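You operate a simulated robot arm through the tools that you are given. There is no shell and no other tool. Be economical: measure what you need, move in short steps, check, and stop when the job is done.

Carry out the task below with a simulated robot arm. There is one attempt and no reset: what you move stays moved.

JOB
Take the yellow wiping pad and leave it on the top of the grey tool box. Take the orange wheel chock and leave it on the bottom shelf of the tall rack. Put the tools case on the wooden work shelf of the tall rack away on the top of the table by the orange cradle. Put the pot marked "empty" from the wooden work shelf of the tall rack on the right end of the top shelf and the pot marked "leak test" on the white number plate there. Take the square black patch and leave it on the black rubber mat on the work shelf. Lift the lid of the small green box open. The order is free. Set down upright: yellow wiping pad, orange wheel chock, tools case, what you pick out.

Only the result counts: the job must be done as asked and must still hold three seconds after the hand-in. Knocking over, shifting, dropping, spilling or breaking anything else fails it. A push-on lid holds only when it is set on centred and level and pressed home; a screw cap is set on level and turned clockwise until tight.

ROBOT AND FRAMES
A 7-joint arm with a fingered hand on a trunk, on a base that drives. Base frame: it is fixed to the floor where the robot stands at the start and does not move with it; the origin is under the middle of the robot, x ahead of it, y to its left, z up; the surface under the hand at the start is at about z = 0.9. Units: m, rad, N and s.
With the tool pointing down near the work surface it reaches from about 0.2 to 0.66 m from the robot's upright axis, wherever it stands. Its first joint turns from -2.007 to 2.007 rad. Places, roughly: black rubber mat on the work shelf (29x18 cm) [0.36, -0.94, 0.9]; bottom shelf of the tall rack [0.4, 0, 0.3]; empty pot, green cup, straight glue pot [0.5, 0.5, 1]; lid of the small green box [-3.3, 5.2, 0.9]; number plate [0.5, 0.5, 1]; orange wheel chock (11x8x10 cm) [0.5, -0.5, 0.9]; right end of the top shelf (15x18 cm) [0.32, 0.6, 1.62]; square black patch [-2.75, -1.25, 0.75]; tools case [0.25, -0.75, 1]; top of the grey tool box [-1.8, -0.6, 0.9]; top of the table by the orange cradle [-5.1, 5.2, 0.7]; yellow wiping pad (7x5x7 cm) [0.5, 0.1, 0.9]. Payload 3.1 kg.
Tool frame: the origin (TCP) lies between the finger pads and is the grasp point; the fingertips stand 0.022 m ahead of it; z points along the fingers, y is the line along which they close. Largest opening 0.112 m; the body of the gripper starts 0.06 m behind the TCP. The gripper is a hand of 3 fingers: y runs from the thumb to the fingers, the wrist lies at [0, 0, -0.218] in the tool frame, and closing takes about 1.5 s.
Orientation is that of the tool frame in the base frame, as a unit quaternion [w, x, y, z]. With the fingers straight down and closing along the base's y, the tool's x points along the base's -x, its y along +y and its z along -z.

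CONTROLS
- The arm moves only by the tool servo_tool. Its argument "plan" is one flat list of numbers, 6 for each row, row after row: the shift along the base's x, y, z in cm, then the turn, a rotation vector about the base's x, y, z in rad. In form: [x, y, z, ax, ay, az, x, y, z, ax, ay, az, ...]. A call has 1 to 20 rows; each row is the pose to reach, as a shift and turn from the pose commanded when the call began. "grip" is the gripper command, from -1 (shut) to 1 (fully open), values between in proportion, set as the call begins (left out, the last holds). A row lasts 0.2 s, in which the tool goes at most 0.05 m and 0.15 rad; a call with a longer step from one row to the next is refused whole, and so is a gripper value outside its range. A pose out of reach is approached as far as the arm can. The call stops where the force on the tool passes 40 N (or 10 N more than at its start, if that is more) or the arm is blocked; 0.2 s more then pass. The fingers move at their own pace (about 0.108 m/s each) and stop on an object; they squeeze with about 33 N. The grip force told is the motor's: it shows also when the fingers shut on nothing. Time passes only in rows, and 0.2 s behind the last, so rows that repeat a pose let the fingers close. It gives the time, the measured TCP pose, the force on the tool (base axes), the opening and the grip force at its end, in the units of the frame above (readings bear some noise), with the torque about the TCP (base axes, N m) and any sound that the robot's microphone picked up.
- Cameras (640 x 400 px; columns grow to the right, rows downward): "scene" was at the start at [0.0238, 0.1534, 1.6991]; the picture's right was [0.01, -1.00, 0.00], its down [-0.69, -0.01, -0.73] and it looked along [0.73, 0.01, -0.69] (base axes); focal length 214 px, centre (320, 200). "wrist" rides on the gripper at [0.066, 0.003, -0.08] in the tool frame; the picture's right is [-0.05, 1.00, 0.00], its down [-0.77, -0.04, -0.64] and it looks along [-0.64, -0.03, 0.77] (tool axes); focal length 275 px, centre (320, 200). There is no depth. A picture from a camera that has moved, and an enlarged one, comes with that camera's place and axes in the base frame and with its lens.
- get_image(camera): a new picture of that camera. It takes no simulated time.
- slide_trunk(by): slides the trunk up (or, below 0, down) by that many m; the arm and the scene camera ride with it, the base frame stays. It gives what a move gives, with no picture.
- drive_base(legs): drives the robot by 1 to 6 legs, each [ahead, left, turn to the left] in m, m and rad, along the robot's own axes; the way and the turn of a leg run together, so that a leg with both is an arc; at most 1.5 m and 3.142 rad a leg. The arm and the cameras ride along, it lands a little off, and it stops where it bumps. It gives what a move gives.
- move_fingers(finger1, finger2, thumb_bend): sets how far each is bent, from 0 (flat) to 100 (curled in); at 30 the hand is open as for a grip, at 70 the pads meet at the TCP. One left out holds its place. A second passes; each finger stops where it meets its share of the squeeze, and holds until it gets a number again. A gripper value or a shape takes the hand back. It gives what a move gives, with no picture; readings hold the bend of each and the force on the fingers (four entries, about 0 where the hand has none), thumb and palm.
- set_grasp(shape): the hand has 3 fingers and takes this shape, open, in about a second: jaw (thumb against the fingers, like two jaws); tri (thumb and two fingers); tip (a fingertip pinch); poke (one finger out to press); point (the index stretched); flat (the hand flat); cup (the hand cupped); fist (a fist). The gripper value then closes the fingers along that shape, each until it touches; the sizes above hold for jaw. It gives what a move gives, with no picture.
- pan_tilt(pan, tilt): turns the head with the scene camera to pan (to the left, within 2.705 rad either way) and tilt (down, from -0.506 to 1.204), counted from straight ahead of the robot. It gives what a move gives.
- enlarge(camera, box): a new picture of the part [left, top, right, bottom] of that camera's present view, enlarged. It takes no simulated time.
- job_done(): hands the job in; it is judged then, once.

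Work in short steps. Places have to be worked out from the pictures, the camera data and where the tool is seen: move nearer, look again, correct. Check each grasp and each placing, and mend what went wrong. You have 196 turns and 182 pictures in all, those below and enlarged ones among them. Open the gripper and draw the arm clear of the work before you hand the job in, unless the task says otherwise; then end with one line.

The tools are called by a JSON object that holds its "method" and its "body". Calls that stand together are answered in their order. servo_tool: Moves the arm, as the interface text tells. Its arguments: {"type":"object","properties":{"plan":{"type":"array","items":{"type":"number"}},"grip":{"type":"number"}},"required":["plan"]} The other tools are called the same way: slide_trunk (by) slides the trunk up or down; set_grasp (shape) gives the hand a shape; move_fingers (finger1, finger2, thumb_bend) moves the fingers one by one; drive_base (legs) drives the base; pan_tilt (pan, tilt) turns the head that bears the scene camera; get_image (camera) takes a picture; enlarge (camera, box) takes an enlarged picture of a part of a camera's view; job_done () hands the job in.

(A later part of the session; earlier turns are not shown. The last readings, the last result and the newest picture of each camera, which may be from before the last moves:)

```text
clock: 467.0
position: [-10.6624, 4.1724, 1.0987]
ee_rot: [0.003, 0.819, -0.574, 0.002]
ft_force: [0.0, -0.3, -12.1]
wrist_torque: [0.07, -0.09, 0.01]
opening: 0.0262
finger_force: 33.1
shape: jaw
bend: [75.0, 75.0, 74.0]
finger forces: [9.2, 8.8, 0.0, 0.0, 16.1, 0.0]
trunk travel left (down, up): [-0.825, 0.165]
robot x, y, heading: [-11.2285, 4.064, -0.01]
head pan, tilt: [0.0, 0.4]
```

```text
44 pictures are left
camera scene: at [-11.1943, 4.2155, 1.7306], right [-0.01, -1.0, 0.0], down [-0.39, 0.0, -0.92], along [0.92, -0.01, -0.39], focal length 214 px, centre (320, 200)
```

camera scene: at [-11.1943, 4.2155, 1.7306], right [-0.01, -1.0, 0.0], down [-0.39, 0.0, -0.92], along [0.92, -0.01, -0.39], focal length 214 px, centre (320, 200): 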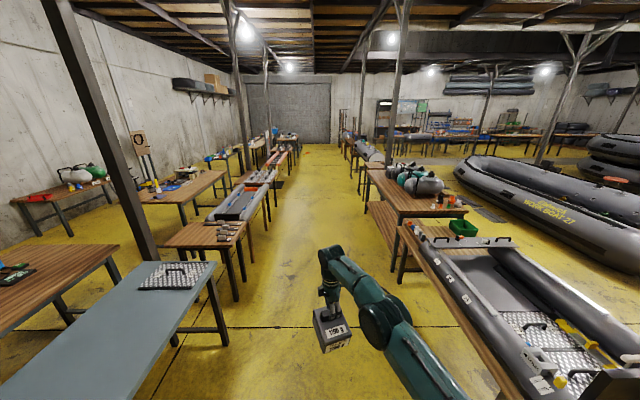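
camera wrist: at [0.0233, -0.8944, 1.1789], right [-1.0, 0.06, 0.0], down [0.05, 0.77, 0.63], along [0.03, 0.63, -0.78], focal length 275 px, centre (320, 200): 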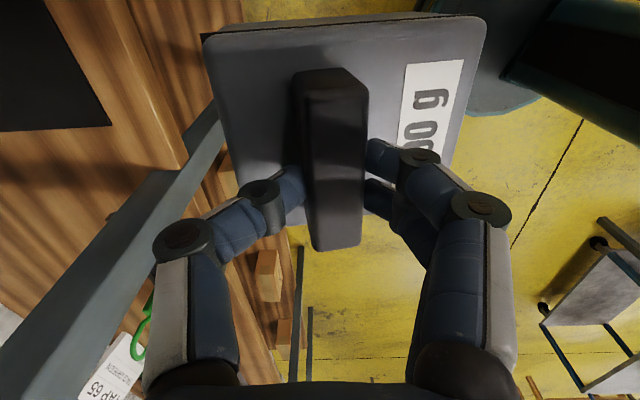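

A straight clear lane lies ahead. Drive +x about 4.2 m, then look.

{"method": "drive_base", "body": {"legs": [[1.4, 0.13, 0.01], [1.4, 0, 0], [1.4, 0, 0]]}}

{"method": "pan_tilt", "body": {"pan": 0.5, "tilt": 0.5}}

{"method": "get_image", "body": {"camera": "scene"}}

```text
clock: 486.8
position: [-6.5668, 4.513, 1.0981]
ee_rot: [0.003, 0.842, -0.539, 0.001]
ft_force: [0.3, -0.3, -11.9]
wrist_torque: [0.05, -0.09, 0.03]
opening: 0.026
finger_force: 32.5
shape: jaw
bend: [75.0, 75.0, 74.0]
finger forces: [9.2, 8.9, 0.0, 0.0, 16.3, 0.0]
trunk travel left (down, up): [-0.825, 0.165]
robot x, y, heading: [-7.1263, 4.3491, 0.076]
head pan, tilt: [0.0, 0.4]
```

```text
clock: 487.7
position: [-6.5666, 4.5134, 1.0974]
ee_rot: [0.002, 0.843, -0.539, 0.0]
ft_force: [0.1, 0.7, -12.7]
wrist_torque: [0.03, -0.11, 0.0]
opening: 0.0259
finger_force: 32.7
shape: jaw
bend: [75.0, 75.0, 74.0]
finger forces: [9.2, 9.0, 0.0, 0.1, 16.4, 0.0]
trunk travel left (down, up): [-0.825, 0.165]
robot x, y, heading: [-7.1224, 4.3532, 0.077]
head pan, tilt: [0.499, 0.499]
```

```text
43 pictures are left
camera scene: at [-7.1157, 4.5514, 1.7215], right [0.54, -0.84, 0.0], down [-0.4, -0.26, -0.88], along [0.74, 0.48, -0.48], focal length 214 px, centre (320, 200)
```

scene: 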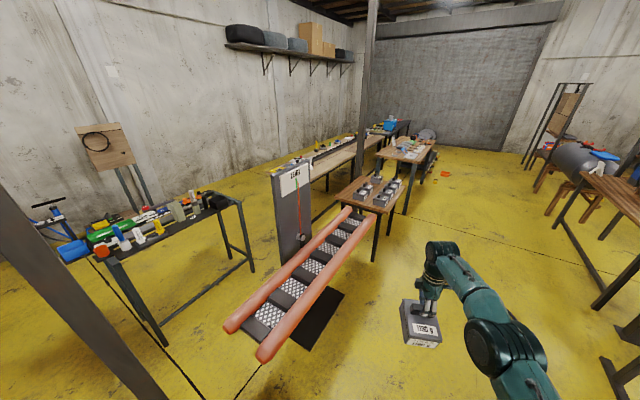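

The cradle and its table come into view. Zoom on that table and on the next one (green box).

{"method": "enlarge", "body": {"camera": "scene", "box": [310, 110, 450, 230]}}

```text
3.33 times, centred on (380, 170) of scene
camera zoom: at [-7.1157, 4.5514, 1.7215], right [0.54, -0.84, 0.0], down [-0.4, -0.26, -0.88], along [0.74, 0.48, -0.48], focal length 715 px, centre (120, 300)
```

zoom: 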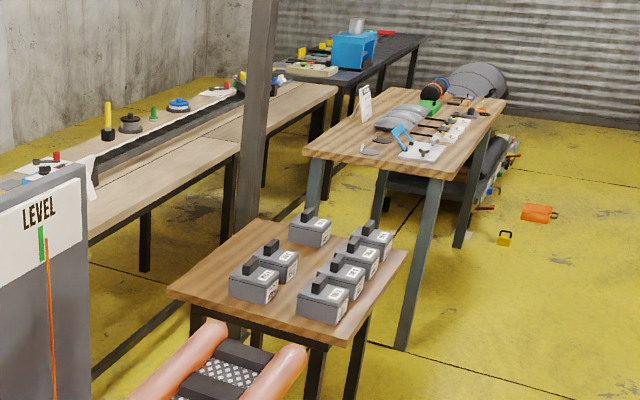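

The table has a free slot in its left row at ≈(−5.03, 5.235), between two similar cases. Drive there and turn to face +y.

{"method": "drive_base", "body": {"legs": [[1.1, -0.05, -0.077], [1.05, 0, 0], [0, 0, 1.57]]}}

{"method": "pan_tilt", "body": {"pan": 0.0, "tilt": 0.8}}

{"method": "get_image", "body": {"camera": "scene"}}

```text
clock: 502.2
position: [-5.0782, 4.9496, 1.0975]
ee_rot: [0.002, 0.984, 0.179, 0.004]
ft_force: [-0.9, 0.5, -12.0]
wrist_torque: [0.08, 0.0, -0.01]
opening: 0.0259
finger_force: 33.3
shape: jaw
bend: [75.0, 75.0, 74.0]
finger forces: [9.1, 8.5, 0.1, 0.0, 15.9, 0.0]
trunk travel left (down, up): [-0.825, 0.165]
robot x, y, heading: [-4.9581, 4.3839, 1.576]
head pan, tilt: [0.499, 0.499]
```

```text
clock: 503.1
position: [-5.0784, 4.9497, 1.0977]
ee_rot: [0.003, 0.984, 0.179, 0.003]
ft_force: [0.0, -0.2, -12.5]
wrist_torque: [0.06, 0.0, 0.0]
opening: 0.0261
finger_force: 32.7
shape: jaw
bend: [75.0, 75.0, 74.0]
finger forces: [9.1, 8.8, 0.1, 0.0, 16.0, 0.0]
trunk travel left (down, up): [-0.825, 0.165]
robot x, y, heading: [-4.9614, 4.3797, 1.572]
head pan, tilt: [0.0, 0.799]
```

```text
41 pictures are left
camera scene: at [-5.111, 4.4038, 1.6956], right [1.0, 0.01, 0.0], down [0.0, -0.72, -0.7], along [0.0, 0.7, -0.72], focal length 214 px, centre (320, 200)
```

scene: 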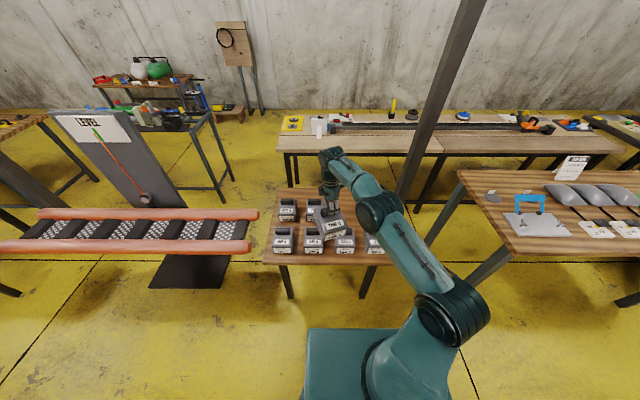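

{"method": "enlarge", "body": {"camera": "scene", "box": [255, 170, 405, 270]}}

```text
4.00 times, centred on (330, 220) of scene
camera zoom: at [-5.111, 4.4038, 1.6956], right [1.0, 0.01, 0.0], down [0.0, -0.72, -0.7], along [0.0, 0.7, -0.72], focal length 858 px, centre (280, 120)
```

zoom: 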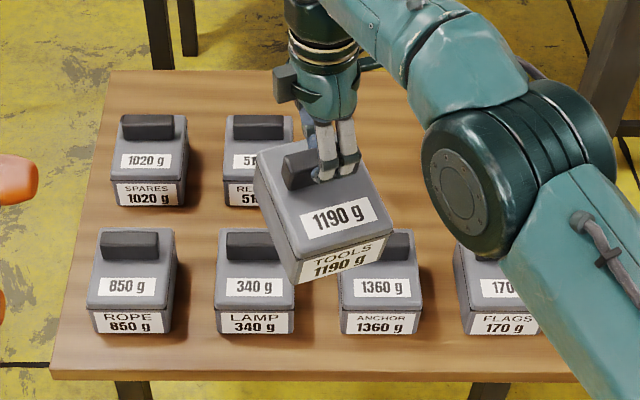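

Slot: column 3, back row, centre ≈(−4.988, 5.26), front faces at y≈5.20. Drive 0.27 m in, rotate −0.36 rad and move above the slot.

{"method": "drive_base", "body": {"legs": [[0.27, 0, 0]]}}

{"method": "servo_tool", "body": {"plan": [2, 1, 0, 0, 0, -0.09, 4, 2, 0, 0, 0, -0.18, 6.5, 3, -2, 0, 0, -0.27, 9, 4, -5, 0, 0, -0.36, 9, 4, -9, 0, 0, -0.36, 9, 4, -13, 0, 0, -0.36]}}

{"method": "enlarge", "body": {"camera": "scene", "box": [255, 180, 430, 310]}}

{"method": "get_image", "body": {"camera": "wrist"}}

```text
clock: 505.0
position: [-5.0863, 5.214, 1.098]
ee_rot: [0.002, 0.983, 0.185, 0.003]
ft_force: [-0.8, -0.4, -12.6]
wrist_torque: [0.1, 0.05, -0.01]
opening: 0.0259
finger_force: 33.7
shape: jaw
bend: [75.0, 75.0, 74.0]
finger forces: [9.2, 9.0, 0.1, 0.1, 16.4, 0.1]
trunk travel left (down, up): [-0.825, 0.165]
robot x, y, heading: [-4.9591, 4.6512, 1.588]
head pan, tilt: [0.0, 0.799]
```

```text
clock: 506.4
position: [-4.9945, 5.2549, 0.9658]
ee_rot: [0.003, 1.0, 0.005, 0.003]
ft_force: [-0.4, -0.2, -11.3]
wrist_torque: [0.1, -0.05, 0.01]
opening: 0.026
finger_force: 32.9
shape: jaw
bend: [75.0, 75.0, 74.0]
finger forces: [9.3, 9.3, 0.0, 0.0, 16.6, 0.1]
trunk travel left (down, up): [-0.825, 0.165]
robot x, y, heading: [-4.9613, 4.6465, 1.582]
head pan, tilt: [0.0, 0.799]
```

```text
3.08 times, centred on (342, 245) of scene
camera zoom: at [-5.1136, 4.6697, 1.6956], right [1.0, 0.02, 0.0], down [0.01, -0.72, -0.7], along [-0.01, 0.7, -0.72], focal length 660 px, centre (251, 62)
```

zoom: 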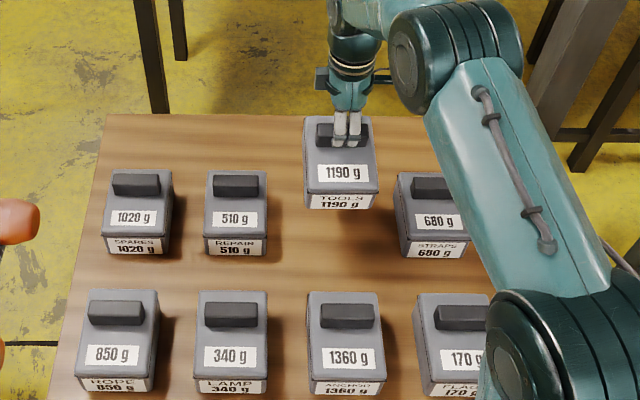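

```text
38 pictures are left
camera wrist: at [-4.9305, 5.2529, 1.0477], right [-0.04, -1.0, 0.01], down [-0.78, 0.03, 0.63], along [-0.63, 0.02, -0.78], focal length 275 px, centre (320, 200)
```

wrist: 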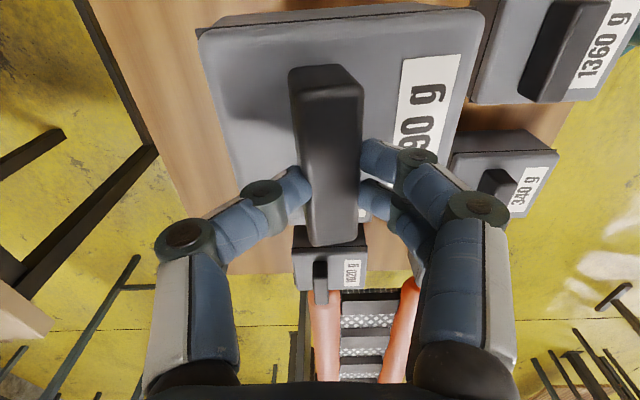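

Perfectly placed over the slot (midway between REPAIR and STRAPS). Lower to contact.

{"method": "servo_tool", "body": {"plan": [0.3, 0, -4, 0, 0, 0, 0.4, 0, -8, 0, 0, 0, 0.4, 0, -11, 0, 0, 0, 0.4, 0, -13.5, 0, 0, 0, 0.4, 0, -15, 0, 0, 0, 0.4, 0, -15.7, 0, 0, 0, 0.4, 0, -16.3, 0, 0, 0, 0.4, 0, -16.8, 0, 0, 0]}}

{"method": "enlarge", "body": {"camera": "scene", "box": [255, 180, 430, 310]}}

```text
clock: 508.2
position: [-4.9912, 5.2531, 0.8114]
ee_rot: [-0.009, 1.0, 0.006, 0.002]
ft_force: [0.3, -1.4, 25.5]
wrist_torque: [-0.2, -0.03, 0.01]
opening: 0.0296
finger_force: 32.9
shape: jaw
bend: [77.0, 77.0, 76.0]
finger forces: [12.6, 12.2, 0.0, 0.1, 23.2, 0.0]
out of reach, approached as far as the arm can: row 7, 8
trunk travel left (down, up): [-0.825, 0.165]
robot x, y, heading: [-4.961, 4.6446, 1.581]
head pan, tilt: [0.0, 0.799]
stopped in row 8: the force on the tool passed its limit at 42 N (the readings are from after the stop); the commanded pose is now the measured one
```

```text
3.08 times, centred on (342, 245) of scene
camera zoom: at [-5.1128, 4.661, 1.6959], right [1.0, 0.02, 0.0], down [0.01, -0.71, -0.7], along [-0.01, 0.7, -0.71], focal length 660 px, centre (251, 62)
```

zoom: 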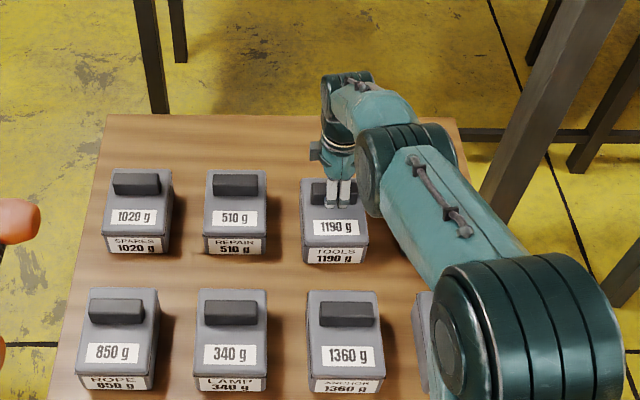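

Case is down on the table. Release and rise.

{"method": "servo_tool", "body": {"plan": [0, 0, 0.2, 0, 0, 0, 0, 0, 0.3, 0, 0, 0]}}

{"method": "servo_tool", "body": {"plan": [0, 0, 0, 0, 0, 0, 0, 0, 0, 0, 0, 0, 0, 0, 0.3, 0, 0, 0, 0, 0, 0.6, 0, 0, 0, 0, 0, 1, 0, 0, 0, 0, 0, 3, 0, 0, 0, 0, 0, 7, 0, 0, 0, 0, -1, 11, 0, 0, 0, 0, -3, 15, 0, 0, 0, 0, -5, 19, 0, 0, 0, 0, -7, 23, 0, 0, 0, 0, -9, 27, 0, 0, 0], "grip": 1}}

{"method": "get_image", "body": {"camera": "scene"}}

```text
clock: 508.8
position: [-4.9901, 5.2536, 0.8107]
ee_rot: [-0.008, 1.0, 0.006, 0.001]
ft_force: [-0.1, 4.4, 19.5]
wrist_torque: [-0.09, -0.05, -0.01]
opening: 0.0295
finger_force: 33.0
shape: jaw
bend: [78.0, 77.0, 76.0]
finger forces: [10.5, 10.1, 0.1, 0.0, 24.7, 0.0]
trunk travel left (down, up): [-0.825, 0.165]
robot x, y, heading: [-4.9628, 4.6455, 1.585]
head pan, tilt: [0.0, 0.799]
```

```text
clock: 511.4
position: [-4.9913, 5.1624, 1.0804]
ee_rot: [-0.005, 1.0, 0.006, 0.001]
ft_force: [0.2, 0.4, 0.3]
wrist_torque: [0.0, -0.02, 0.01]
opening: 0.1118
finger_force: 0.0
shape: jaw
bend: [30.0, 30.0, 30.0]
finger forces: [0.0, 0.0, 0.0, 0.0, 0.0, 0.0]
trunk travel left (down, up): [-0.825, 0.165]
robot x, y, heading: [-4.9594, 4.6438, 1.587]
head pan, tilt: [0.0, 0.799]
```

```text
36 pictures are left
camera scene: at [-5.1129, 4.6635, 1.6957], right [1.0, 0.02, 0.0], down [0.01, -0.72, -0.7], along [-0.01, 0.7, -0.72], focal length 214 px, centre (320, 200)
```

scene: 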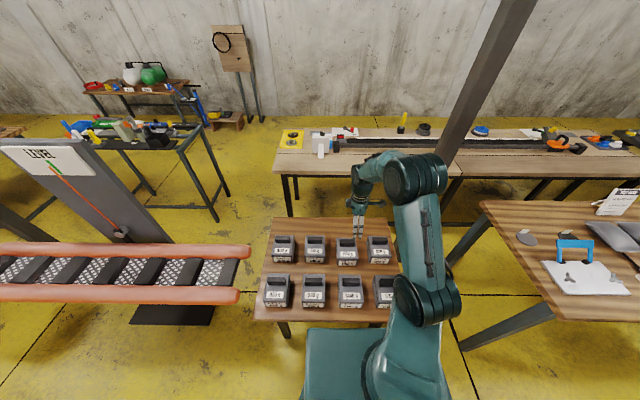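

Case stored. Back off and strafe right (+x) to the next table for the green box.

{"method": "drive_base", "body": {"legs": [[-0.25, 0, 0], [0, -1.45, -0.015]]}}

{"method": "pan_tilt", "body": {"pan": 0.0, "tilt": 0.75}}

{"method": "get_image", "body": {"camera": "scene"}}

```text
clock: 520.0
position: [-3.547, 4.9456, 1.0792]
ee_rot: [-0.005, 1.0, 0.012, 0.001]
ft_force: [0.0, 0.2, 0.2]
wrist_torque: [-0.02, 0.0, -0.01]
opening: 0.112
finger_force: 0.2
shape: jaw
bend: [30.0, 30.0, 30.0]
finger forces: [0.0, 0.1, 0.0, 0.0, 0.1, 0.0]
trunk travel left (down, up): [-0.825, 0.165]
robot x, y, heading: [-3.5089, 4.4278, 1.602]
head pan, tilt: [0.0, 0.799]
```

```text
clock: 520.7
position: [-3.5482, 4.9465, 1.0794]
ee_rot: [-0.005, 1.0, 0.012, 0.002]
ft_force: [1.0, 0.1, -0.1]
wrist_torque: [-0.01, -0.01, -0.01]
opening: 0.1119
finger_force: 0.0
shape: jaw
bend: [30.0, 30.0, 30.0]
finger forces: [0.0, 0.0, 0.0, 0.0, 0.1, 0.0]
trunk travel left (down, up): [-0.825, 0.165]
robot x, y, heading: [-3.5118, 4.4293, 1.6]
head pan, tilt: [0.0, 0.75]
```

```text
35 pictures are left
camera scene: at [-3.6627, 4.4492, 1.6997], right [1.0, 0.03, 0.0], down [0.02, -0.68, -0.73], along [-0.02, 0.73, -0.68], focal length 214 px, centre (320, 200)
```

scene: 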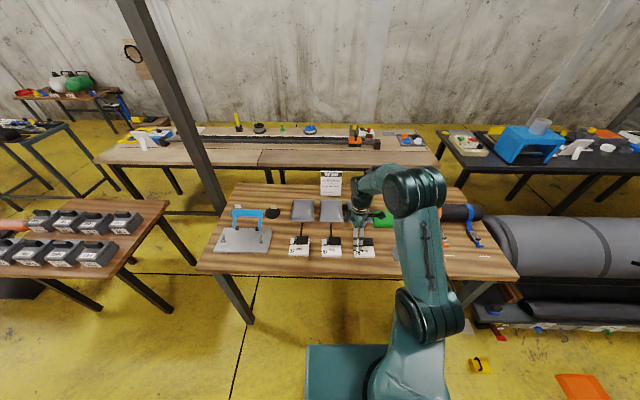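

Green box at ≈(−3.35, 5.21). Strafe 0.25 m right for a clear view.

{"method": "drive_base", "body": {"legs": [[0, -0.27, -0.03]]}}

{"method": "enlarge", "body": {"camera": "scene", "box": [240, 170, 420, 290]}}

{"method": "get_image", "body": {"camera": "wrist"}}

```text
clock: 522.5
position: [-3.2694, 4.9508, 1.0786]
ee_rot: [-0.006, 1.0, -0.002, 0.002]
ft_force: [-0.6, 0.3, -0.3]
wrist_torque: [0.05, 0.01, -0.02]
opening: 0.112
finger_force: 0.1
shape: jaw
bend: [30.0, 30.0, 30.0]
finger forces: [0.1, 0.0, 0.0, 0.0, 0.0, 0.1]
trunk travel left (down, up): [-0.825, 0.165]
robot x, y, heading: [-3.245, 4.4387, 1.566]
head pan, tilt: [0.0, 0.75]
```

```text
3.33 times, centred on (330, 230) of scene
camera zoom: at [-3.3981, 4.4575, 1.6997], right [1.0, 0.0, 0.0], down [0.0, -0.68, -0.73], along [0.0, 0.73, -0.68], focal length 715 px, centre (287, 100)
```

zoom: 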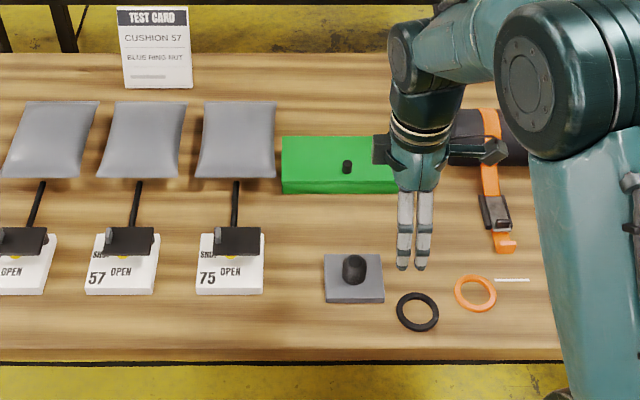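

```text
33 pictures are left
camera wrist: at [-3.2043, 4.947, 1.1597], right [-0.05, -1.0, -0.01], down [-0.77, 0.03, 0.63], along [-0.63, 0.04, -0.77], focal length 275 px, centre (320, 200)
```

wrist: 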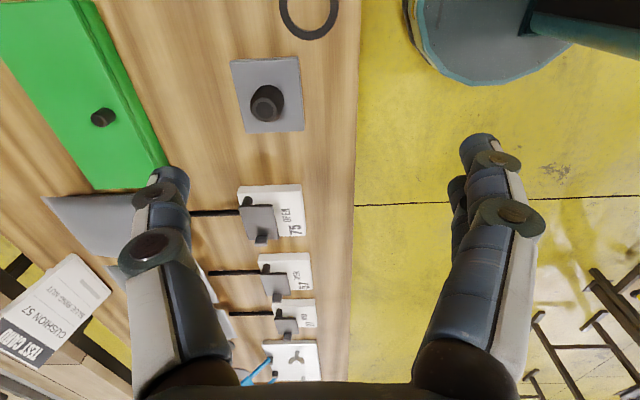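

The green box: lid ≈20×9 cm (x −3.406…−3.21, y 5.167…5.258, top z≈0.873), hinge at the back, knob at ≈(−3.307, 5.181, 0.888). I'll pinch the knob from the front with the hand nearly level (closing along x) and swing the lid up. First turn the hand +π/2, then pitch it forward.

{"method": "servo_tool", "body": {"plan": [0, 0, 1, 0, 0, 0.15, 0, 0, 2, 0, 0, 0.3, 0, 0, 3, 0, 0, 0.45, 0, 0, 3, 0, 0, 0.6, 0, 0, 3, 0, 0, 0.75, 0, 0, 3, 0, 0, 0.9, 0, 0, 3, 0, 0, 1.05, 0, 0, 3, 0, 0, 1.2, 0, 0, 3, 0, 0, 1.35, 0, 0, 3, 0, 0, 1.5, 0, 0, 3, 0, 0, 1.572]}}

{"method": "servo_tool", "body": {"plan": [0, 0, 0, 0.14, 0, 0, 0, 0, 0, 0.28, 0, 0, 0, 0, 0, 0.42, 0, 0, 0, 0, 0, 0.56, 0, 0, 0, 0, -1, 0.7, 0, 0, 0, 0, -2, 0.84, 0, 0, 0, 0, -3, 0.98, 0, 0, 0, 0, -4, 1.1, 0, 0, 0, 0, -5, 1.2, 0, 0]}}

{"method": "get_image", "body": {"camera": "wrist"}}

```text
clock: 524.9
position: [-3.2531, 4.8605, 1.064]
ee_rot: [-0.072, 0.742, 0.666, -0.019]
ft_force: [1.6, -0.8, 0.2]
wrist_torque: [0.07, 0.16, 0.02]
opening: 0.1121
finger_force: 0.1
shape: jaw
bend: [30.0, 30.0, 30.0]
finger forces: [0.0, 0.1, 0.0, 0.1, 0.1, 0.0]
out of reach, approached as far as the arm can: row 2, 3, 4, 5, 6, 7, 8, 9, 10, 11
trunk travel left (down, up): [-0.825, 0.165]
robot x, y, heading: [-3.2443, 4.4369, 1.571]
head pan, tilt: [0.0, 0.75]
```

```text
clock: 526.9
position: [-3.2289, 5.0568, 1.0504]
ee_rot: [-0.457, 0.58, 0.574, 0.354]
ft_force: [-0.3, -1.1, 0.8]
wrist_torque: [-0.01, -0.05, -0.02]
opening: 0.112
finger_force: 0.2
shape: jaw
bend: [30.0, 30.0, 30.0]
finger forces: [0.1, 0.0, 0.1, 0.1, 0.1, 0.0]
out of reach, approached as far as the arm can: row 1, 2, 3, 4, 5, 6, 7, 8, 9
trunk travel left (down, up): [-0.825, 0.165]
robot x, y, heading: [-3.2453, 4.4371, 1.573]
head pan, tilt: [0.0, 0.75]
```

```text
32 pictures are left
camera wrist: at [-3.2121, 5.0042, 1.1375], right [0.98, 0.06, -0.17], down [-0.03, -0.86, -0.51], along [-0.17, 0.5, -0.85], focal length 275 px, centre (320, 200)
```

wrist: 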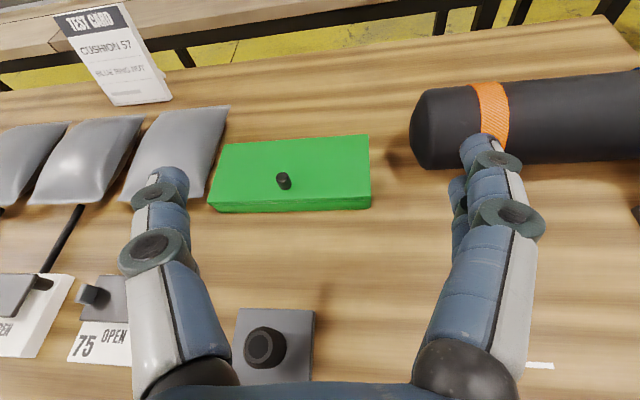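

Clear view: knob ≈(−3.305, 5.178), lid z≈0.873. Drive 0.2 m closer, level the roll and go to a pre-grasp in front of the knob with a 5 cm opening.

{"method": "drive_base", "body": {"legs": [[0.2, 0, 0]]}}

{"method": "servo_tool", "body": {"plan": [-1.5, -4, 0, 0, -0.03, -0.02, -3, -8, -1, 0, -0.06, -0.04, -4.5, -12, -3, 0, -0.1, -0.06, -6, -16, -5.5, -0.004, -0.124, -0.077, -7.3, -19, -8.5, -0.004, -0.124, -0.077, -7.6, -19.7, -9.5, -0.004, -0.124, -0.077, -7.6, -19.7, -9.5, -0.004, -0.124, -0.077], "grip": -0.1}}

{"method": "get_image", "body": {"camera": "wrist"}}

```text
clock: 528.5
position: [-3.226, 5.258, 1.0484]
ee_rot: [-0.456, 0.581, 0.574, 0.355]
ft_force: [0.2, -0.6, 2.0]
wrist_torque: [-0.14, -0.03, 0.01]
opening: 0.112
finger_force: 0.0
shape: jaw
bend: [30.0, 30.0, 30.0]
finger forces: [0.1, 0.0, 0.0, 0.1, 0.1, 0.0]
trunk travel left (down, up): [-0.825, 0.165]
robot x, y, heading: [-3.2436, 4.6361, 1.569]
head pan, tilt: [0.0, 0.75]
```

```text
clock: 530.1
position: [-3.2005, 5.2581, 1.0499]
ee_rot: [-0.402, 0.583, 0.579, 0.404]
ft_force: [-0.3, 0.7, -0.3]
wrist_torque: [-0.01, -0.01, -0.01]
opening: 0.051
finger_force: 0.2
shape: jaw
bend: [73.0, 73.0, 70.0]
finger forces: [0.0, 0.0, 0.0, 0.0, 0.0, 0.1]
out of reach, approached as far as the arm can: row 1, 2, 3, 4, 5, 6, 7
trunk travel left (down, up): [-0.825, 0.165]
robot x, y, heading: [-3.2428, 4.636, 1.575]
head pan, tilt: [0.0, 0.75]
```

```text
31 pictures are left
camera wrist: at [-3.1981, 5.2066, 1.1396], right [1.0, -0.02, -0.04], down [-0.04, -0.87, -0.5], along [-0.03, 0.5, -0.87], focal length 275 px, centre (320, 200)
```

wrist: 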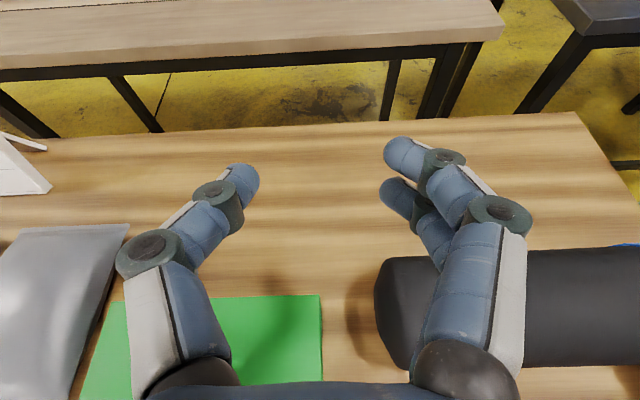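

That pose is too close to the body. Back off 0.2 m so the hand comes back with the base, then lower and shift sideways.

{"method": "drive_base", "body": {"legs": [[-0.2, 0, 0]]}}

{"method": "servo_tool", "body": {"plan": [-3, 0, -2, 0, 0, 0, -6, 0, -4, 0, 0, 0, -9, 0, -6, 0, 0, 0, -10.5, 0, -8, 0, 0, 0, -10.5, 0, -9.5, 0, 0, 0, -10.5, 0, -9.5, 0, 0, 0]}}

{"method": "get_image", "body": {"camera": "wrist"}}

```text
clock: 531.8
position: [-3.1999, 5.0548, 1.0503]
ee_rot: [-0.401, 0.584, 0.578, 0.405]
ft_force: [-0.3, -0.2, -1.0]
wrist_torque: [-0.03, 0.02, 0.01]
opening: 0.0507
finger_force: 0.1
shape: jaw
bend: [73.0, 73.0, 70.0]
finger forces: [0.0, 0.0, 0.0, 0.0, 0.0, 0.0]
trunk travel left (down, up): [-0.825, 0.165]
robot x, y, heading: [-3.2507, 4.4325, 1.573]
head pan, tilt: [0.0, 0.75]
```

```text
clock: 533.1
position: [-3.2444, 5.0592, 1.0012]
ee_rot: [-0.377, 0.61, 0.572, 0.398]
ft_force: [-0.1, 0.4, -0.1]
wrist_torque: [-0.02, -0.02, 0.0]
opening: 0.0506
finger_force: 0.1
shape: jaw
bend: [73.0, 73.0, 70.0]
finger forces: [0.0, 0.0, 0.1, 0.0, 0.1, 0.0]
out of reach, approached as far as the arm can: row 1, 2, 3, 4, 5, 6
trunk travel left (down, up): [-0.825, 0.165]
robot x, y, heading: [-3.2436, 4.4338, 1.575]
head pan, tilt: [0.0, 0.75]
```

```text
30 pictures are left
camera wrist: at [-3.2462, 5.0117, 1.0927], right [1.0, -0.08, -0.05], down [-0.09, -0.89, -0.45], along [-0.01, 0.46, -0.89], focal length 275 px, centre (320, 200)
```

wrist: 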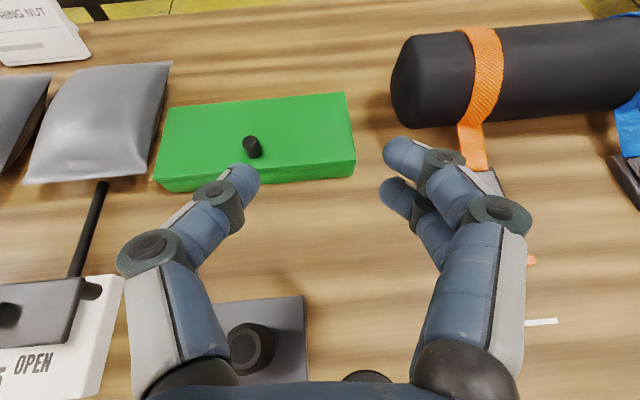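

Orientation is good now (closing along x, pitch 23°). I use base and trunk for the rest: lower 0.07, strafe left 6 cm, look.

{"method": "slide_trunk", "body": {"by": -0.07}}

{"method": "drive_base", "body": {"legs": [[0, 0.06, 0]]}}

{"method": "get_image", "body": {"camera": "wrist"}}

```text
clock: 534.2
position: [-3.245, 5.0588, 0.9297]
ee_rot: [-0.379, 0.608, 0.572, 0.399]
ft_force: [0.1, 0.1, 0.8]
wrist_torque: [-0.03, 0.0, 0.03]
opening: 0.0506
finger_force: 0.0
shape: jaw
bend: [73.0, 73.0, 70.0]
finger forces: [0.1, 0.0, 0.1, 0.0, 0.0, 0.1]
trunk travel left (down, up): [-0.755, 0.235]
robot x, y, heading: [-3.2469, 4.4334, 1.566]
head pan, tilt: [0.0, 0.75]
```

```text
clock: 535.2
position: [-3.3062, 5.0586, 0.9312]
ee_rot: [-0.377, 0.609, 0.573, 0.399]
ft_force: [-0.7, -1.2, -0.3]
wrist_torque: [0.02, 0.0, -0.03]
opening: 0.0504
finger_force: 0.0
shape: jaw
bend: [73.0, 73.0, 70.0]
finger forces: [0.0, 0.0, 0.0, 0.0, 0.0, 0.0]
trunk travel left (down, up): [-0.755, 0.235]
robot x, y, heading: [-3.3076, 4.4294, 1.566]
head pan, tilt: [0.0, 0.75]
```

```text
29 pictures are left
camera wrist: at [-3.306, 5.0118, 1.0224], right [1.0, -0.08, -0.05], down [-0.09, -0.89, -0.45], along [-0.01, 0.46, -0.89], focal length 275 px, centre (320, 200)
```

wrist: 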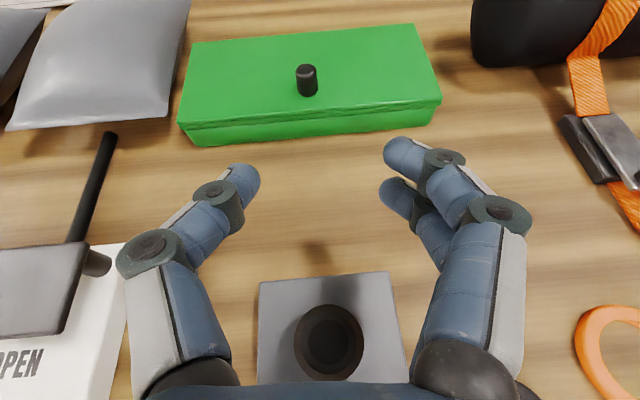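

Knob is in line. Drive ahead 10.5 cm (above the knob), then lower 3 cm around it.

{"method": "drive_base", "body": {"legs": [[0.107, 0.003, 0]]}}

{"method": "get_image", "body": {"camera": "wrist"}}

```text
clock: 536.4
position: [-3.3059, 5.1684, 0.9311]
ee_rot: [-0.376, 0.611, 0.571, 0.399]
ft_force: [0.2, 0.1, -0.8]
wrist_torque: [0.0, -0.01, 0.01]
opening: 0.0503
finger_force: 0.1
shape: jaw
bend: [73.0, 73.0, 70.0]
finger forces: [0.0, 0.0, 0.0, 0.0, 0.0, 0.1]
trunk travel left (down, up): [-0.755, 0.235]
robot x, y, heading: [-3.3103, 4.5378, 1.568]
head pan, tilt: [0.0, 0.75]
```

```text
28 pictures are left
camera wrist: at [-3.3058, 5.12, 1.0231], right [1.0, -0.08, -0.05], down [-0.09, -0.89, -0.45], along [-0.01, 0.46, -0.89], focal length 275 px, centre (320, 200)
```

wrist: 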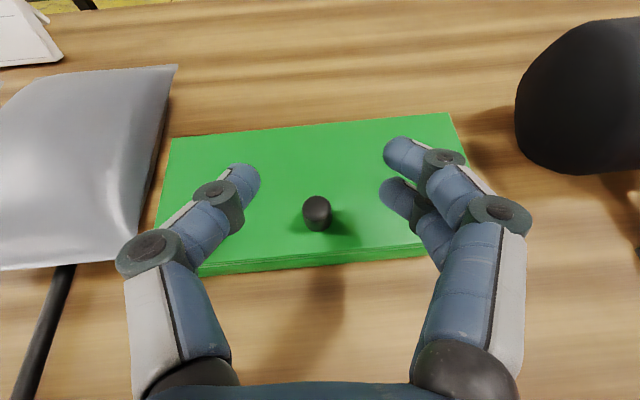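

{"method": "slide_trunk", "body": {"by": -0.03}}

{"method": "servo_tool", "body": {"plan": [0, 0, 0, 0, 0, 0, 0, 0, 0, 0, 0, 0, 0, 0, 0, 0, 0, 0, 0, 0, 0, 0, 0, 0, 0, 0, 0, 0, 0, 0, 0, 0, 0, 0, 0, 0], "grip": -1}}

{"method": "get_image", "body": {"camera": "wrist"}}

```text
clock: 537.1
position: [-3.3043, 5.1673, 0.9012]
ee_rot: [-0.376, 0.611, 0.57, 0.399]
ft_force: [0.5, -0.6, 0.0]
wrist_torque: [0.01, 0.01, -0.04]
opening: 0.0503
finger_force: 0.0
shape: jaw
bend: [73.0, 73.0, 70.0]
finger forces: [0.0, 0.0, 0.0, 0.0, 0.0, 0.0]
trunk travel left (down, up): [-0.725, 0.265]
robot x, y, heading: [-3.3079, 4.5386, 1.57]
head pan, tilt: [0.0, 0.75]
```

```text
clock: 538.5
position: [-3.3054, 5.1664, 0.9014]
ee_rot: [-0.377, 0.611, 0.57, 0.401]
ft_force: [-2.4, 1.0, 5.9]
wrist_torque: [0.09, 0.14, 0.06]
opening: 0.0025
finger_force: 33.0
shape: jaw
bend: [66.0, 68.0, 71.0]
finger forces: [0.0, 15.7, 0.0, 0.1, 35.7, 0.1]
trunk travel left (down, up): [-0.725, 0.265]
robot x, y, heading: [-3.3088, 4.5403, 1.569]
head pan, tilt: [0.0, 0.75]
```

```text
27 pictures are left
camera wrist: at [-3.305, 5.1189, 0.9943], right [1.0, -0.08, -0.05], down [-0.1, -0.88, -0.46], along [0.0, 0.46, -0.89], focal length 275 px, centre (320, 200)
```

wrist: 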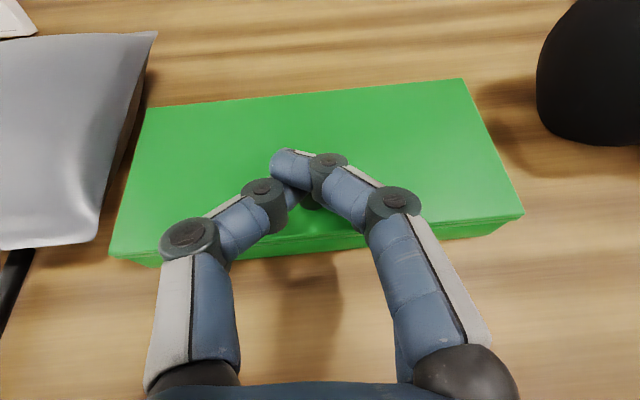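

The knob is pinched (thumb vs lower finger). Swing the lid up along the hinge arc, rotating the hand with it, to ~40° first.

{"method": "servo_tool", "body": {"plan": [0, 0.5, 1.22, -0.14, 0, 0, 0, 1.16, 2.36, -0.28, 0, 0, 0, 1.98, 3.4, -0.42, 0, 0, 0, 2.93, 4.31, -0.56, 0, 0, 0, 4.0, 5.08, -0.7, 0, 0]}}

{"method": "get_image", "body": {"camera": "wrist"}}

```text
clock: 539.7
position: [-3.2919, 5.1844, 0.9489]
ee_rot: [-0.171, 0.698, 0.665, 0.204]
ft_force: [-0.4, -1.2, 0.7]
wrist_torque: [0.01, 0.05, -0.02]
opening: 0.0001
finger_force: 33.1
shape: jaw
bend: [69.0, 72.0, 76.0]
finger forces: [0.1, 0.0, 0.0, 0.1, 0.0, 0.1]
out of reach, approached as far as the arm can: row 5
trunk travel left (down, up): [-0.725, 0.265]
robot x, y, heading: [-3.3082, 4.5378, 1.572]
head pan, tilt: [0.0, 0.75]
```

```text
26 pictures are left
camera wrist: at [-3.2914, 5.2003, 1.0514], right [1.0, -0.1, 0.01], down [-0.1, -0.98, 0.15], along [-0.01, -0.15, -0.99], focal length 275 px, centre (320, 200)
```

wrist: 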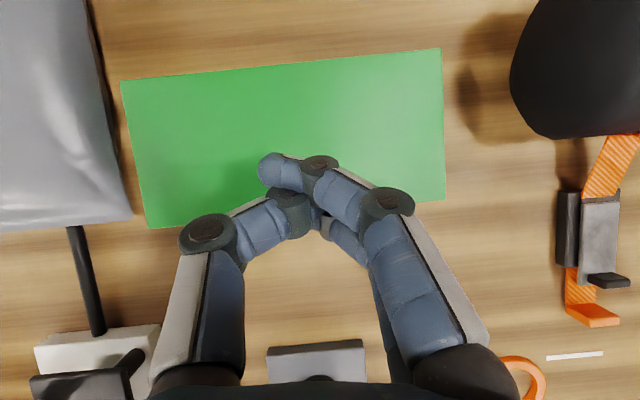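

The pinch slipped off (shallow grip near the knob top); the lid fell shut unharmed. Reset: raise, pitch back to ~23°, reopen to 5 cm above the knob.

{"method": "servo_tool", "body": {"plan": [0, 0, 2, 0, 0, 0, -0.3, -0.3, 2.5, 0.13, 0, 0, -0.6, -0.7, 2, 0.26, 0, 0, -0.9, -1.1, 1.5, 0.39, 0, 0, -1.2, -1.4, 1, 0.52, 0, 0, -1.4, -1.7, 0.5, 0.65, 0, 0, -1.4, -1.7, 0.2, 0.66, 0, 0, -1.4, -1.7, 0.2, 0.66, 0, 0], "grip": -0.1}}

{"method": "get_image", "body": {"camera": "wrist"}}

```text
clock: 541.5
position: [-3.2952, 5.1821, 0.9499]
ee_rot: [-0.382, 0.61, 0.561, 0.41]
ft_force: [0.3, -1.5, 0.2]
wrist_torque: [-0.04, 0.05, -0.01]
opening: 0.0501
finger_force: 0.0
shape: jaw
bend: [73.0, 73.0, 70.0]
finger forces: [0.0, 0.1, 0.0, 0.1, 0.1, 0.0]
out of reach, approached as far as the arm can: row 1, 6, 7, 8
trunk travel left (down, up): [-0.725, 0.265]
robot x, y, heading: [-3.3064, 4.538, 1.567]
head pan, tilt: [0.0, 0.75]
```

```text
25 pictures are left
camera wrist: at [-3.2954, 5.1317, 1.0417], right [0.99, -0.1, -0.05], down [-0.11, -0.87, -0.48], along [0.0, 0.48, -0.88], focal length 275 px, centre (320, 200)
```

wrist: 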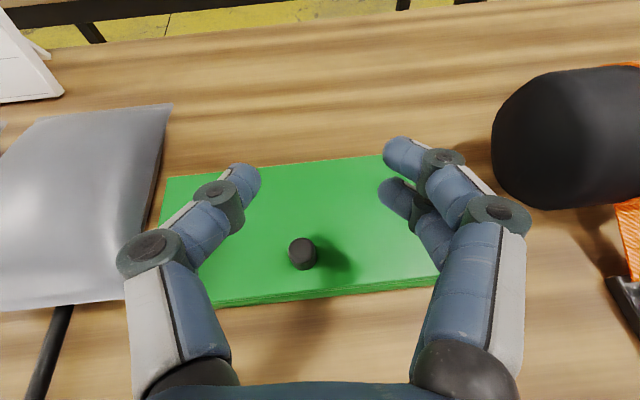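

Knob still at (−3.309, 5.181). Adjust the base by 1.4 cm left/back, lower the trunk 5.4 cm, then close.

{"method": "drive_base", "body": {"legs": [[-0.014, 0.014, 0]]}}

{"method": "slide_trunk", "body": {"by": -0.053}}

{"method": "servo_tool", "body": {"plan": [0, 0, 0, 0, 0, 0, 0, 0, 0, 0, 0, 0, 0, 0, 0, 0, 0, 0, 0, 0, 0, 0, 0, 0, 0, 0, 0, 0, 0, 0, 0, 0, 0, 0, 0, 0], "grip": -1}}

{"method": "get_image", "body": {"camera": "wrist"}}

```text
clock: 542.3
position: [-3.3089, 5.1672, 0.9493]
ee_rot: [-0.381, 0.611, 0.561, 0.409]
ft_force: [0.4, -1.2, 0.2]
wrist_torque: [-0.01, 0.01, 0.0]
opening: 0.0503
finger_force: 0.1
shape: jaw
bend: [73.0, 73.0, 70.0]
finger forces: [0.1, 0.1, 0.0, 0.0, 0.1, 0.0]
trunk travel left (down, up): [-0.725, 0.265]
robot x, y, heading: [-3.323, 4.5211, 1.565]
head pan, tilt: [0.0, 0.75]
```

```text
clock: 543.2
position: [-3.3021, 5.1662, 0.8952]
ee_rot: [-0.38, 0.613, 0.558, 0.411]
ft_force: [-0.1, -0.1, 0.9]
wrist_torque: [0.0, 0.01, 0.05]
opening: 0.0501
finger_force: 0.0
shape: jaw
bend: [73.0, 73.0, 70.0]
finger forces: [0.0, 0.0, 0.0, 0.0, 0.1, 0.1]
trunk travel left (down, up): [-0.672, 0.318]
robot x, y, heading: [-3.3216, 4.5261, 1.573]
head pan, tilt: [0.0, 0.75]
```

```text
clock: 544.6
position: [-3.3057, 5.1663, 0.8953]
ee_rot: [-0.38, 0.612, 0.56, 0.41]
ft_force: [-3.9, -2.7, -0.1]
wrist_torque: [-0.09, -0.17, 0.06]
opening: 0.0039
finger_force: 33.1
shape: jaw
bend: [69.0, 68.0, 70.0]
finger forces: [0.1, 18.3, 0.1, 0.0, 27.2, 0.0]
trunk travel left (down, up): [-0.672, 0.318]
robot x, y, heading: [-3.3227, 4.5288, 1.574]
head pan, tilt: [0.0, 0.75]
```

```text
24 pictures are left
camera wrist: at [-3.3071, 5.1168, 0.9867], right [0.99, -0.1, -0.05], down [-0.11, -0.87, -0.48], along [0.01, 0.48, -0.88], focal length 275 px, centre (320, 200)
```

wrist: 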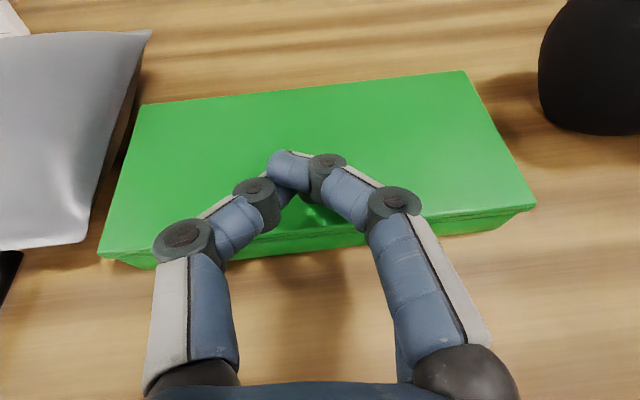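

Firmer engagement now. Lift slowly along the arc to ~0.4 rad and check.

{"method": "servo_tool", "body": {"plan": [0, 0.28, 0.88, -0.1, 0, 0, 0, 0.64, 1.73, -0.2, 0, 0, 0, 1.09, 2.55, -0.3, 0, 0, 0, 1.62, 3.31, -0.4, 0, 0]}}

{"method": "get_image", "body": {"camera": "wrist"}}

```text
clock: 545.6
position: [-3.3074, 5.1839, 0.9296]
ee_rot: [-0.253, 0.674, 0.631, 0.288]
ft_force: [2.4, -2.6, 0.6]
wrist_torque: [-0.04, -0.25, 0.08]
opening: 0.002
finger_force: 33.4
shape: jaw
bend: [69.0, 65.0, 70.0]
finger forces: [0.0, 18.6, 0.1, 0.1, 23.1, 0.0]
trunk travel left (down, up): [-0.672, 0.318]
robot x, y, heading: [-3.3208, 4.5241, 1.571]
head pan, tilt: [0.0, 0.75]
```

```text
23 pictures are left
camera wrist: at [-3.3089, 5.1732, 1.0334], right [0.99, -0.11, -0.01], down [-0.11, -0.99, -0.1], along [0.0, 0.1, -1.0], focal length 275 px, centre (320, 200)
```

wrist: 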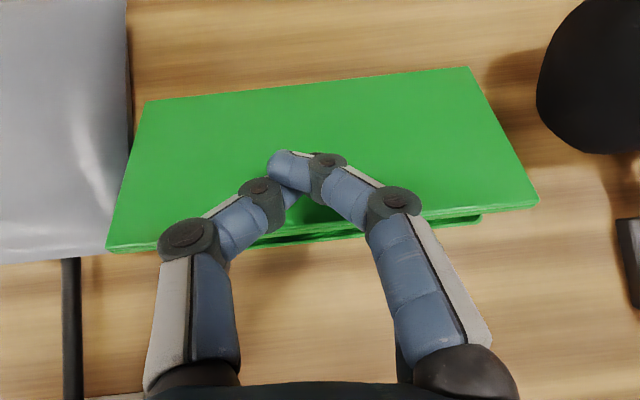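

Lid is lifting and held. Continue to ~0.6 rad (reach limit here), then test whether the hinge holds by itself by opening slightly.

{"method": "servo_tool", "body": {"plan": [0, 0.6, 0.7, -0.1, 0, 0, 0, 1.26, 1.35, -0.2, 0, 0, 0, 1.6, 1.65, -0.25, 0, 0]}}

{"method": "get_image", "body": {"camera": "wrist"}}

{"method": "enlarge", "body": {"camera": "scene", "box": [240, 150, 420, 270]}}

```text
clock: 546.5
position: [-3.2795, 5.1568, 0.9433]
ee_rot: [-0.168, 0.701, 0.662, 0.206]
ft_force: [-0.7, 0.4, -0.1]
wrist_torque: [0.04, 0.02, 0.01]
opening: 0.0
finger_force: 33.1
shape: jaw
bend: [70.0, 72.0, 76.0]
finger forces: [0.1, 0.1, 0.0, 0.0, 0.0, 0.1]
out of reach, approached as far as the arm can: row 2, 3
trunk travel left (down, up): [-0.672, 0.318]
robot x, y, heading: [-3.3238, 4.5252, 1.57]
head pan, tilt: [0.0, 0.75]
```

```text
22 pictures are left
camera wrist: at [-3.2809, 5.1734, 1.0458], right [0.99, -0.11, 0.01], down [-0.11, -0.98, 0.15], along [0.0, -0.15, -0.99], focal length 275 px, centre (320, 200)
```

wrist: 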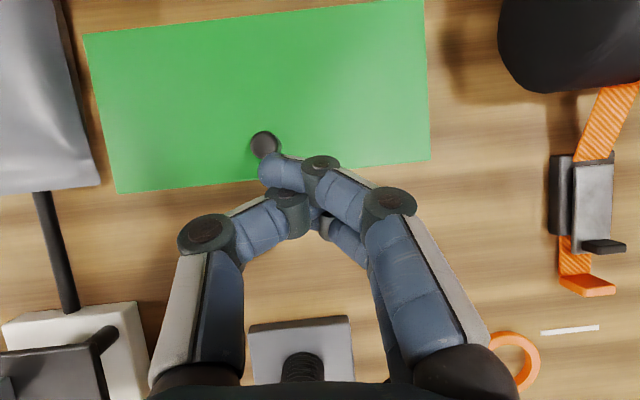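

```text
3.33 times, centred on (330, 210) of scene
camera zoom: at [-3.4709, 4.548, 1.5469], right [1.0, 0.0, 0.0], down [0.0, -0.68, -0.73], along [0.0, 0.73, -0.68], focal length 715 px, centre (287, 167)
```

zoom: 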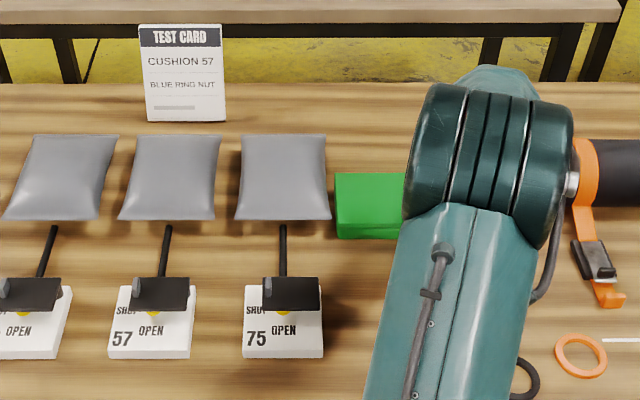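

The arm jerked at its reach limit and the pinch slipped (the lid shut again, box unmoved). I'll change to the standard hand roll with the trunk fully up and the base closer, which gives far more reach. Back off, raise, straighten and roll −π.

{"method": "drive_base", "body": {"legs": [[-0.2, 0, 0]]}}

{"method": "slide_trunk", "body": {"by": 0.315}}

{"method": "servo_tool", "body": {"plan": [0, -1, -1, -0.14, 0, 0, 0, -2, -2, -0.28, 0, 0, 0, -3, -3, -0.42, 0, 0, 0, -4, -4, -0.54, 0, 0, 0, -6, -6, -0.54, 0, 0], "grip": 1}}

{"method": "servo_tool", "body": {"plan": [0, 0, 0, 0, 0, -0.15, 0, 0, 0, 0, 0, -0.3, 0, 0, 0, 0, 0, -0.45, 0, 0, 0, 0, 0, -0.6, 0, 0, 0, 0, 0, -0.75, 0, 0, 0, 0, 0, -0.9, 0, 0, 0, 0, 0, -1.05, 0, 0, 0, 0, 0, -1.2, 0, 0, 0, 0, 0, -1.35, 0, 0, 0, 0, 0, -1.5, 0, 0, 0, 0, 0, -1.65, 0, 0, 0, 0, 0, -1.8, 0, 0, 0, 0, 0, -1.95, 0, 0, 0, 0, 0, -2.1, 0, 0, 0, 0, 0, -2.25, 0, 0, 0, 0, 0, -2.4, 0, 0, 0, 0, 0, -2.55, 0, 0, 0, 0, 0, -2.7, 0, 0, 0, 0, 0, -2.85, 0, 0, 0, 0, 0, -3.0]}}

{"method": "get_image", "body": {"camera": "wrist"}}

```text
clock: 548.1
position: [-3.2823, 4.9561, 0.9424]
ee_rot: [-0.169, 0.7, 0.663, 0.207]
ft_force: [0.1, 0.6, 0.1]
wrist_torque: [-0.02, 0.01, -0.02]
opening: 0.0
finger_force: 33.0
shape: jaw
bend: [70.0, 72.0, 76.0]
finger forces: [0.1, 0.0, 0.0, 0.0, 0.1, 0.0]
trunk travel left (down, up): [-0.672, 0.318]
robot x, y, heading: [-3.3205, 4.3242, 1.572]
head pan, tilt: [0.0, 0.75]
```

```text
clock: 551.2
position: [-3.2813, 4.9565, 1.2579]
ee_rot: [-0.167, 0.7, 0.662, 0.207]
ft_force: [0.1, -0.2, -0.1]
wrist_torque: [0.01, 0.0, 0.01]
opening: 0.0003
finger_force: 32.8
shape: jaw
bend: [70.0, 72.0, 76.0]
finger forces: [0.0, 0.1, 0.0, 0.1, 0.0, 0.1]
trunk travel left (down, up): [-0.987, 0.003]
robot x, y, heading: [-3.3226, 4.3203, 1.569]
head pan, tilt: [0.0, 0.75]
```

```text
clock: 552.4
position: [-3.2602, 4.7934, 1.1955]
ee_rot: [-0.086, 0.715, 0.689, 0.082]
ft_force: [0.3, -1.4, 0.1]
wrist_torque: [0.04, -0.04, -0.03]
opening: 0.1121
finger_force: 0.1
shape: jaw
bend: [30.0, 30.0, 30.0]
finger forces: [0.0, 0.0, 0.0, 0.0, 0.0, 0.0]
out of reach, approached as far as the arm can: row 1, 2, 3, 4, 5
trunk travel left (down, up): [-0.987, 0.003]
robot x, y, heading: [-3.3232, 4.3226, 1.57]
head pan, tilt: [0.0, 0.75]
```

```text
clock: 556.6
position: [-3.2656, 4.796, 1.1981]
ee_rot: [0.075, 0.737, -0.666, 0.09]
ft_force: [-0.6, 0.5, 0.6]
wrist_torque: [0.01, 0.04, -0.02]
opening: 0.1122
finger_force: 0.0
shape: jaw
bend: [30.0, 30.0, 30.0]
finger forces: [0.0, 0.0, 0.0, 0.0, 0.0, 0.1]
out of reach, approached as far as the arm can: row 2, 3, 4, 5, 6
trunk travel left (down, up): [-0.987, 0.003]
robot x, y, heading: [-3.3211, 4.3206, 1.569]
head pan, tilt: [0.0, 0.75]
```

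```text
20 pictures are left
camera wrist: at [-3.2656, 4.7504, 1.2916], right [-1.0, -0.06, -0.02], down [-0.06, 0.9, 0.44], along [-0.01, 0.44, -0.9], focal length 275 px, centre (320, 200)
```

wrist: 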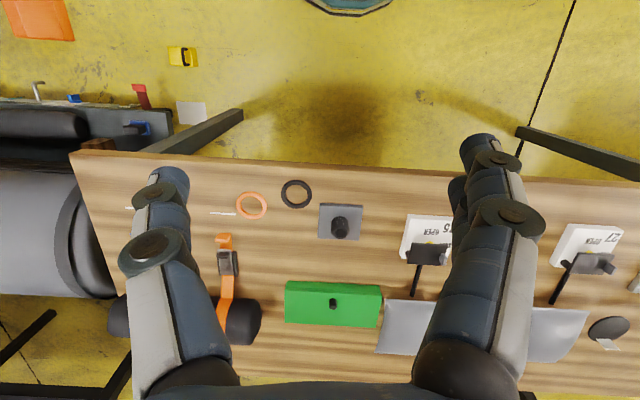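

Standard roll reached, with the hand even tilting 13° backwards. Drive 0.36 m closer and bring the hand to a 30° forward tilt above the knob.

{"method": "drive_base", "body": {"legs": [[0.36, 0, 0]]}}

{"method": "servo_tool", "body": {"plan": [-0.6, 0, -3, 0.11, 0, -0.015, -1.2, 0, -6, 0.22, 0, -0.03, -1.8, 0, -9, 0.33, 0, -0.045, -2.4, 0.2, -12, 0.44, 0, -0.06, -3, 0.4, -15, 0.55, 0, -0.075, -3.6, 0.6, -18, 0.66, 0, -0.09, -4.3, 0.9, -21, 0.75, 0, -0.1, -4.3, 0.9, -23.3, 0.75, 0, -0.1, -4.3, 0.9, -23.3, 0.75, 0, -0.1], "grip": -0.1}}

{"method": "get_image", "body": {"camera": "wrist"}}

```text
clock: 558.9
position: [-3.2642, 5.1575, 1.1994]
ee_rot: [0.075, 0.738, -0.665, 0.089]
ft_force: [-0.6, 0.1, 0.2]
wrist_torque: [-0.03, 0.0, 0.01]
opening: 0.1121
finger_force: 0.1
shape: jaw
bend: [30.0, 30.0, 30.0]
finger forces: [0.1, 0.1, 0.0, 0.0, 0.0, 0.0]
trunk travel left (down, up): [-0.987, 0.003]
robot x, y, heading: [-3.3219, 4.6869, 1.569]
head pan, tilt: [0.0, 0.75]
```

```text
clock: 560.9
position: [-3.3074, 5.1666, 0.9657]
ee_rot: [0.196, -0.68, 0.688, 0.164]
ft_force: [0.2, -0.7, 0.1]
wrist_torque: [0.01, -0.02, 0.06]
opening: 0.0506
finger_force: 0.1
shape: jaw
bend: [73.0, 73.0, 70.0]
finger forces: [0.0, 0.0, 0.1, 0.0, 0.0, 0.0]
out of reach, approached as far as the arm can: row 3, 4
trunk travel left (down, up): [-0.987, 0.003]
robot x, y, heading: [-3.3226, 4.6887, 1.569]
head pan, tilt: [0.0, 0.75]
```

```text
19 pictures are left
camera wrist: at [-3.3145, 5.0702, 1.0025], right [-1.0, 0.06, -0.02], down [0.01, 0.36, 0.93], along [0.06, 0.93, -0.36], focal length 275 px, centre (320, 200)
```

wrist: 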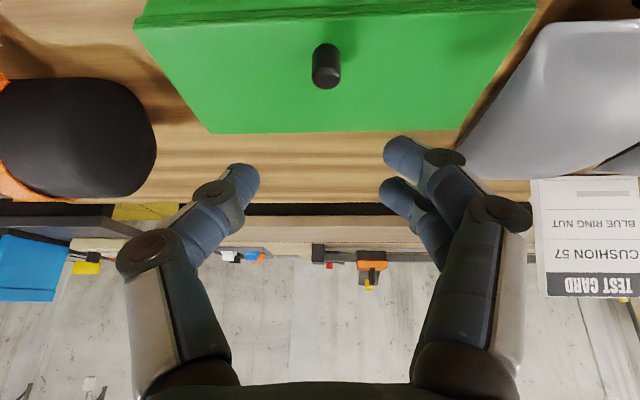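

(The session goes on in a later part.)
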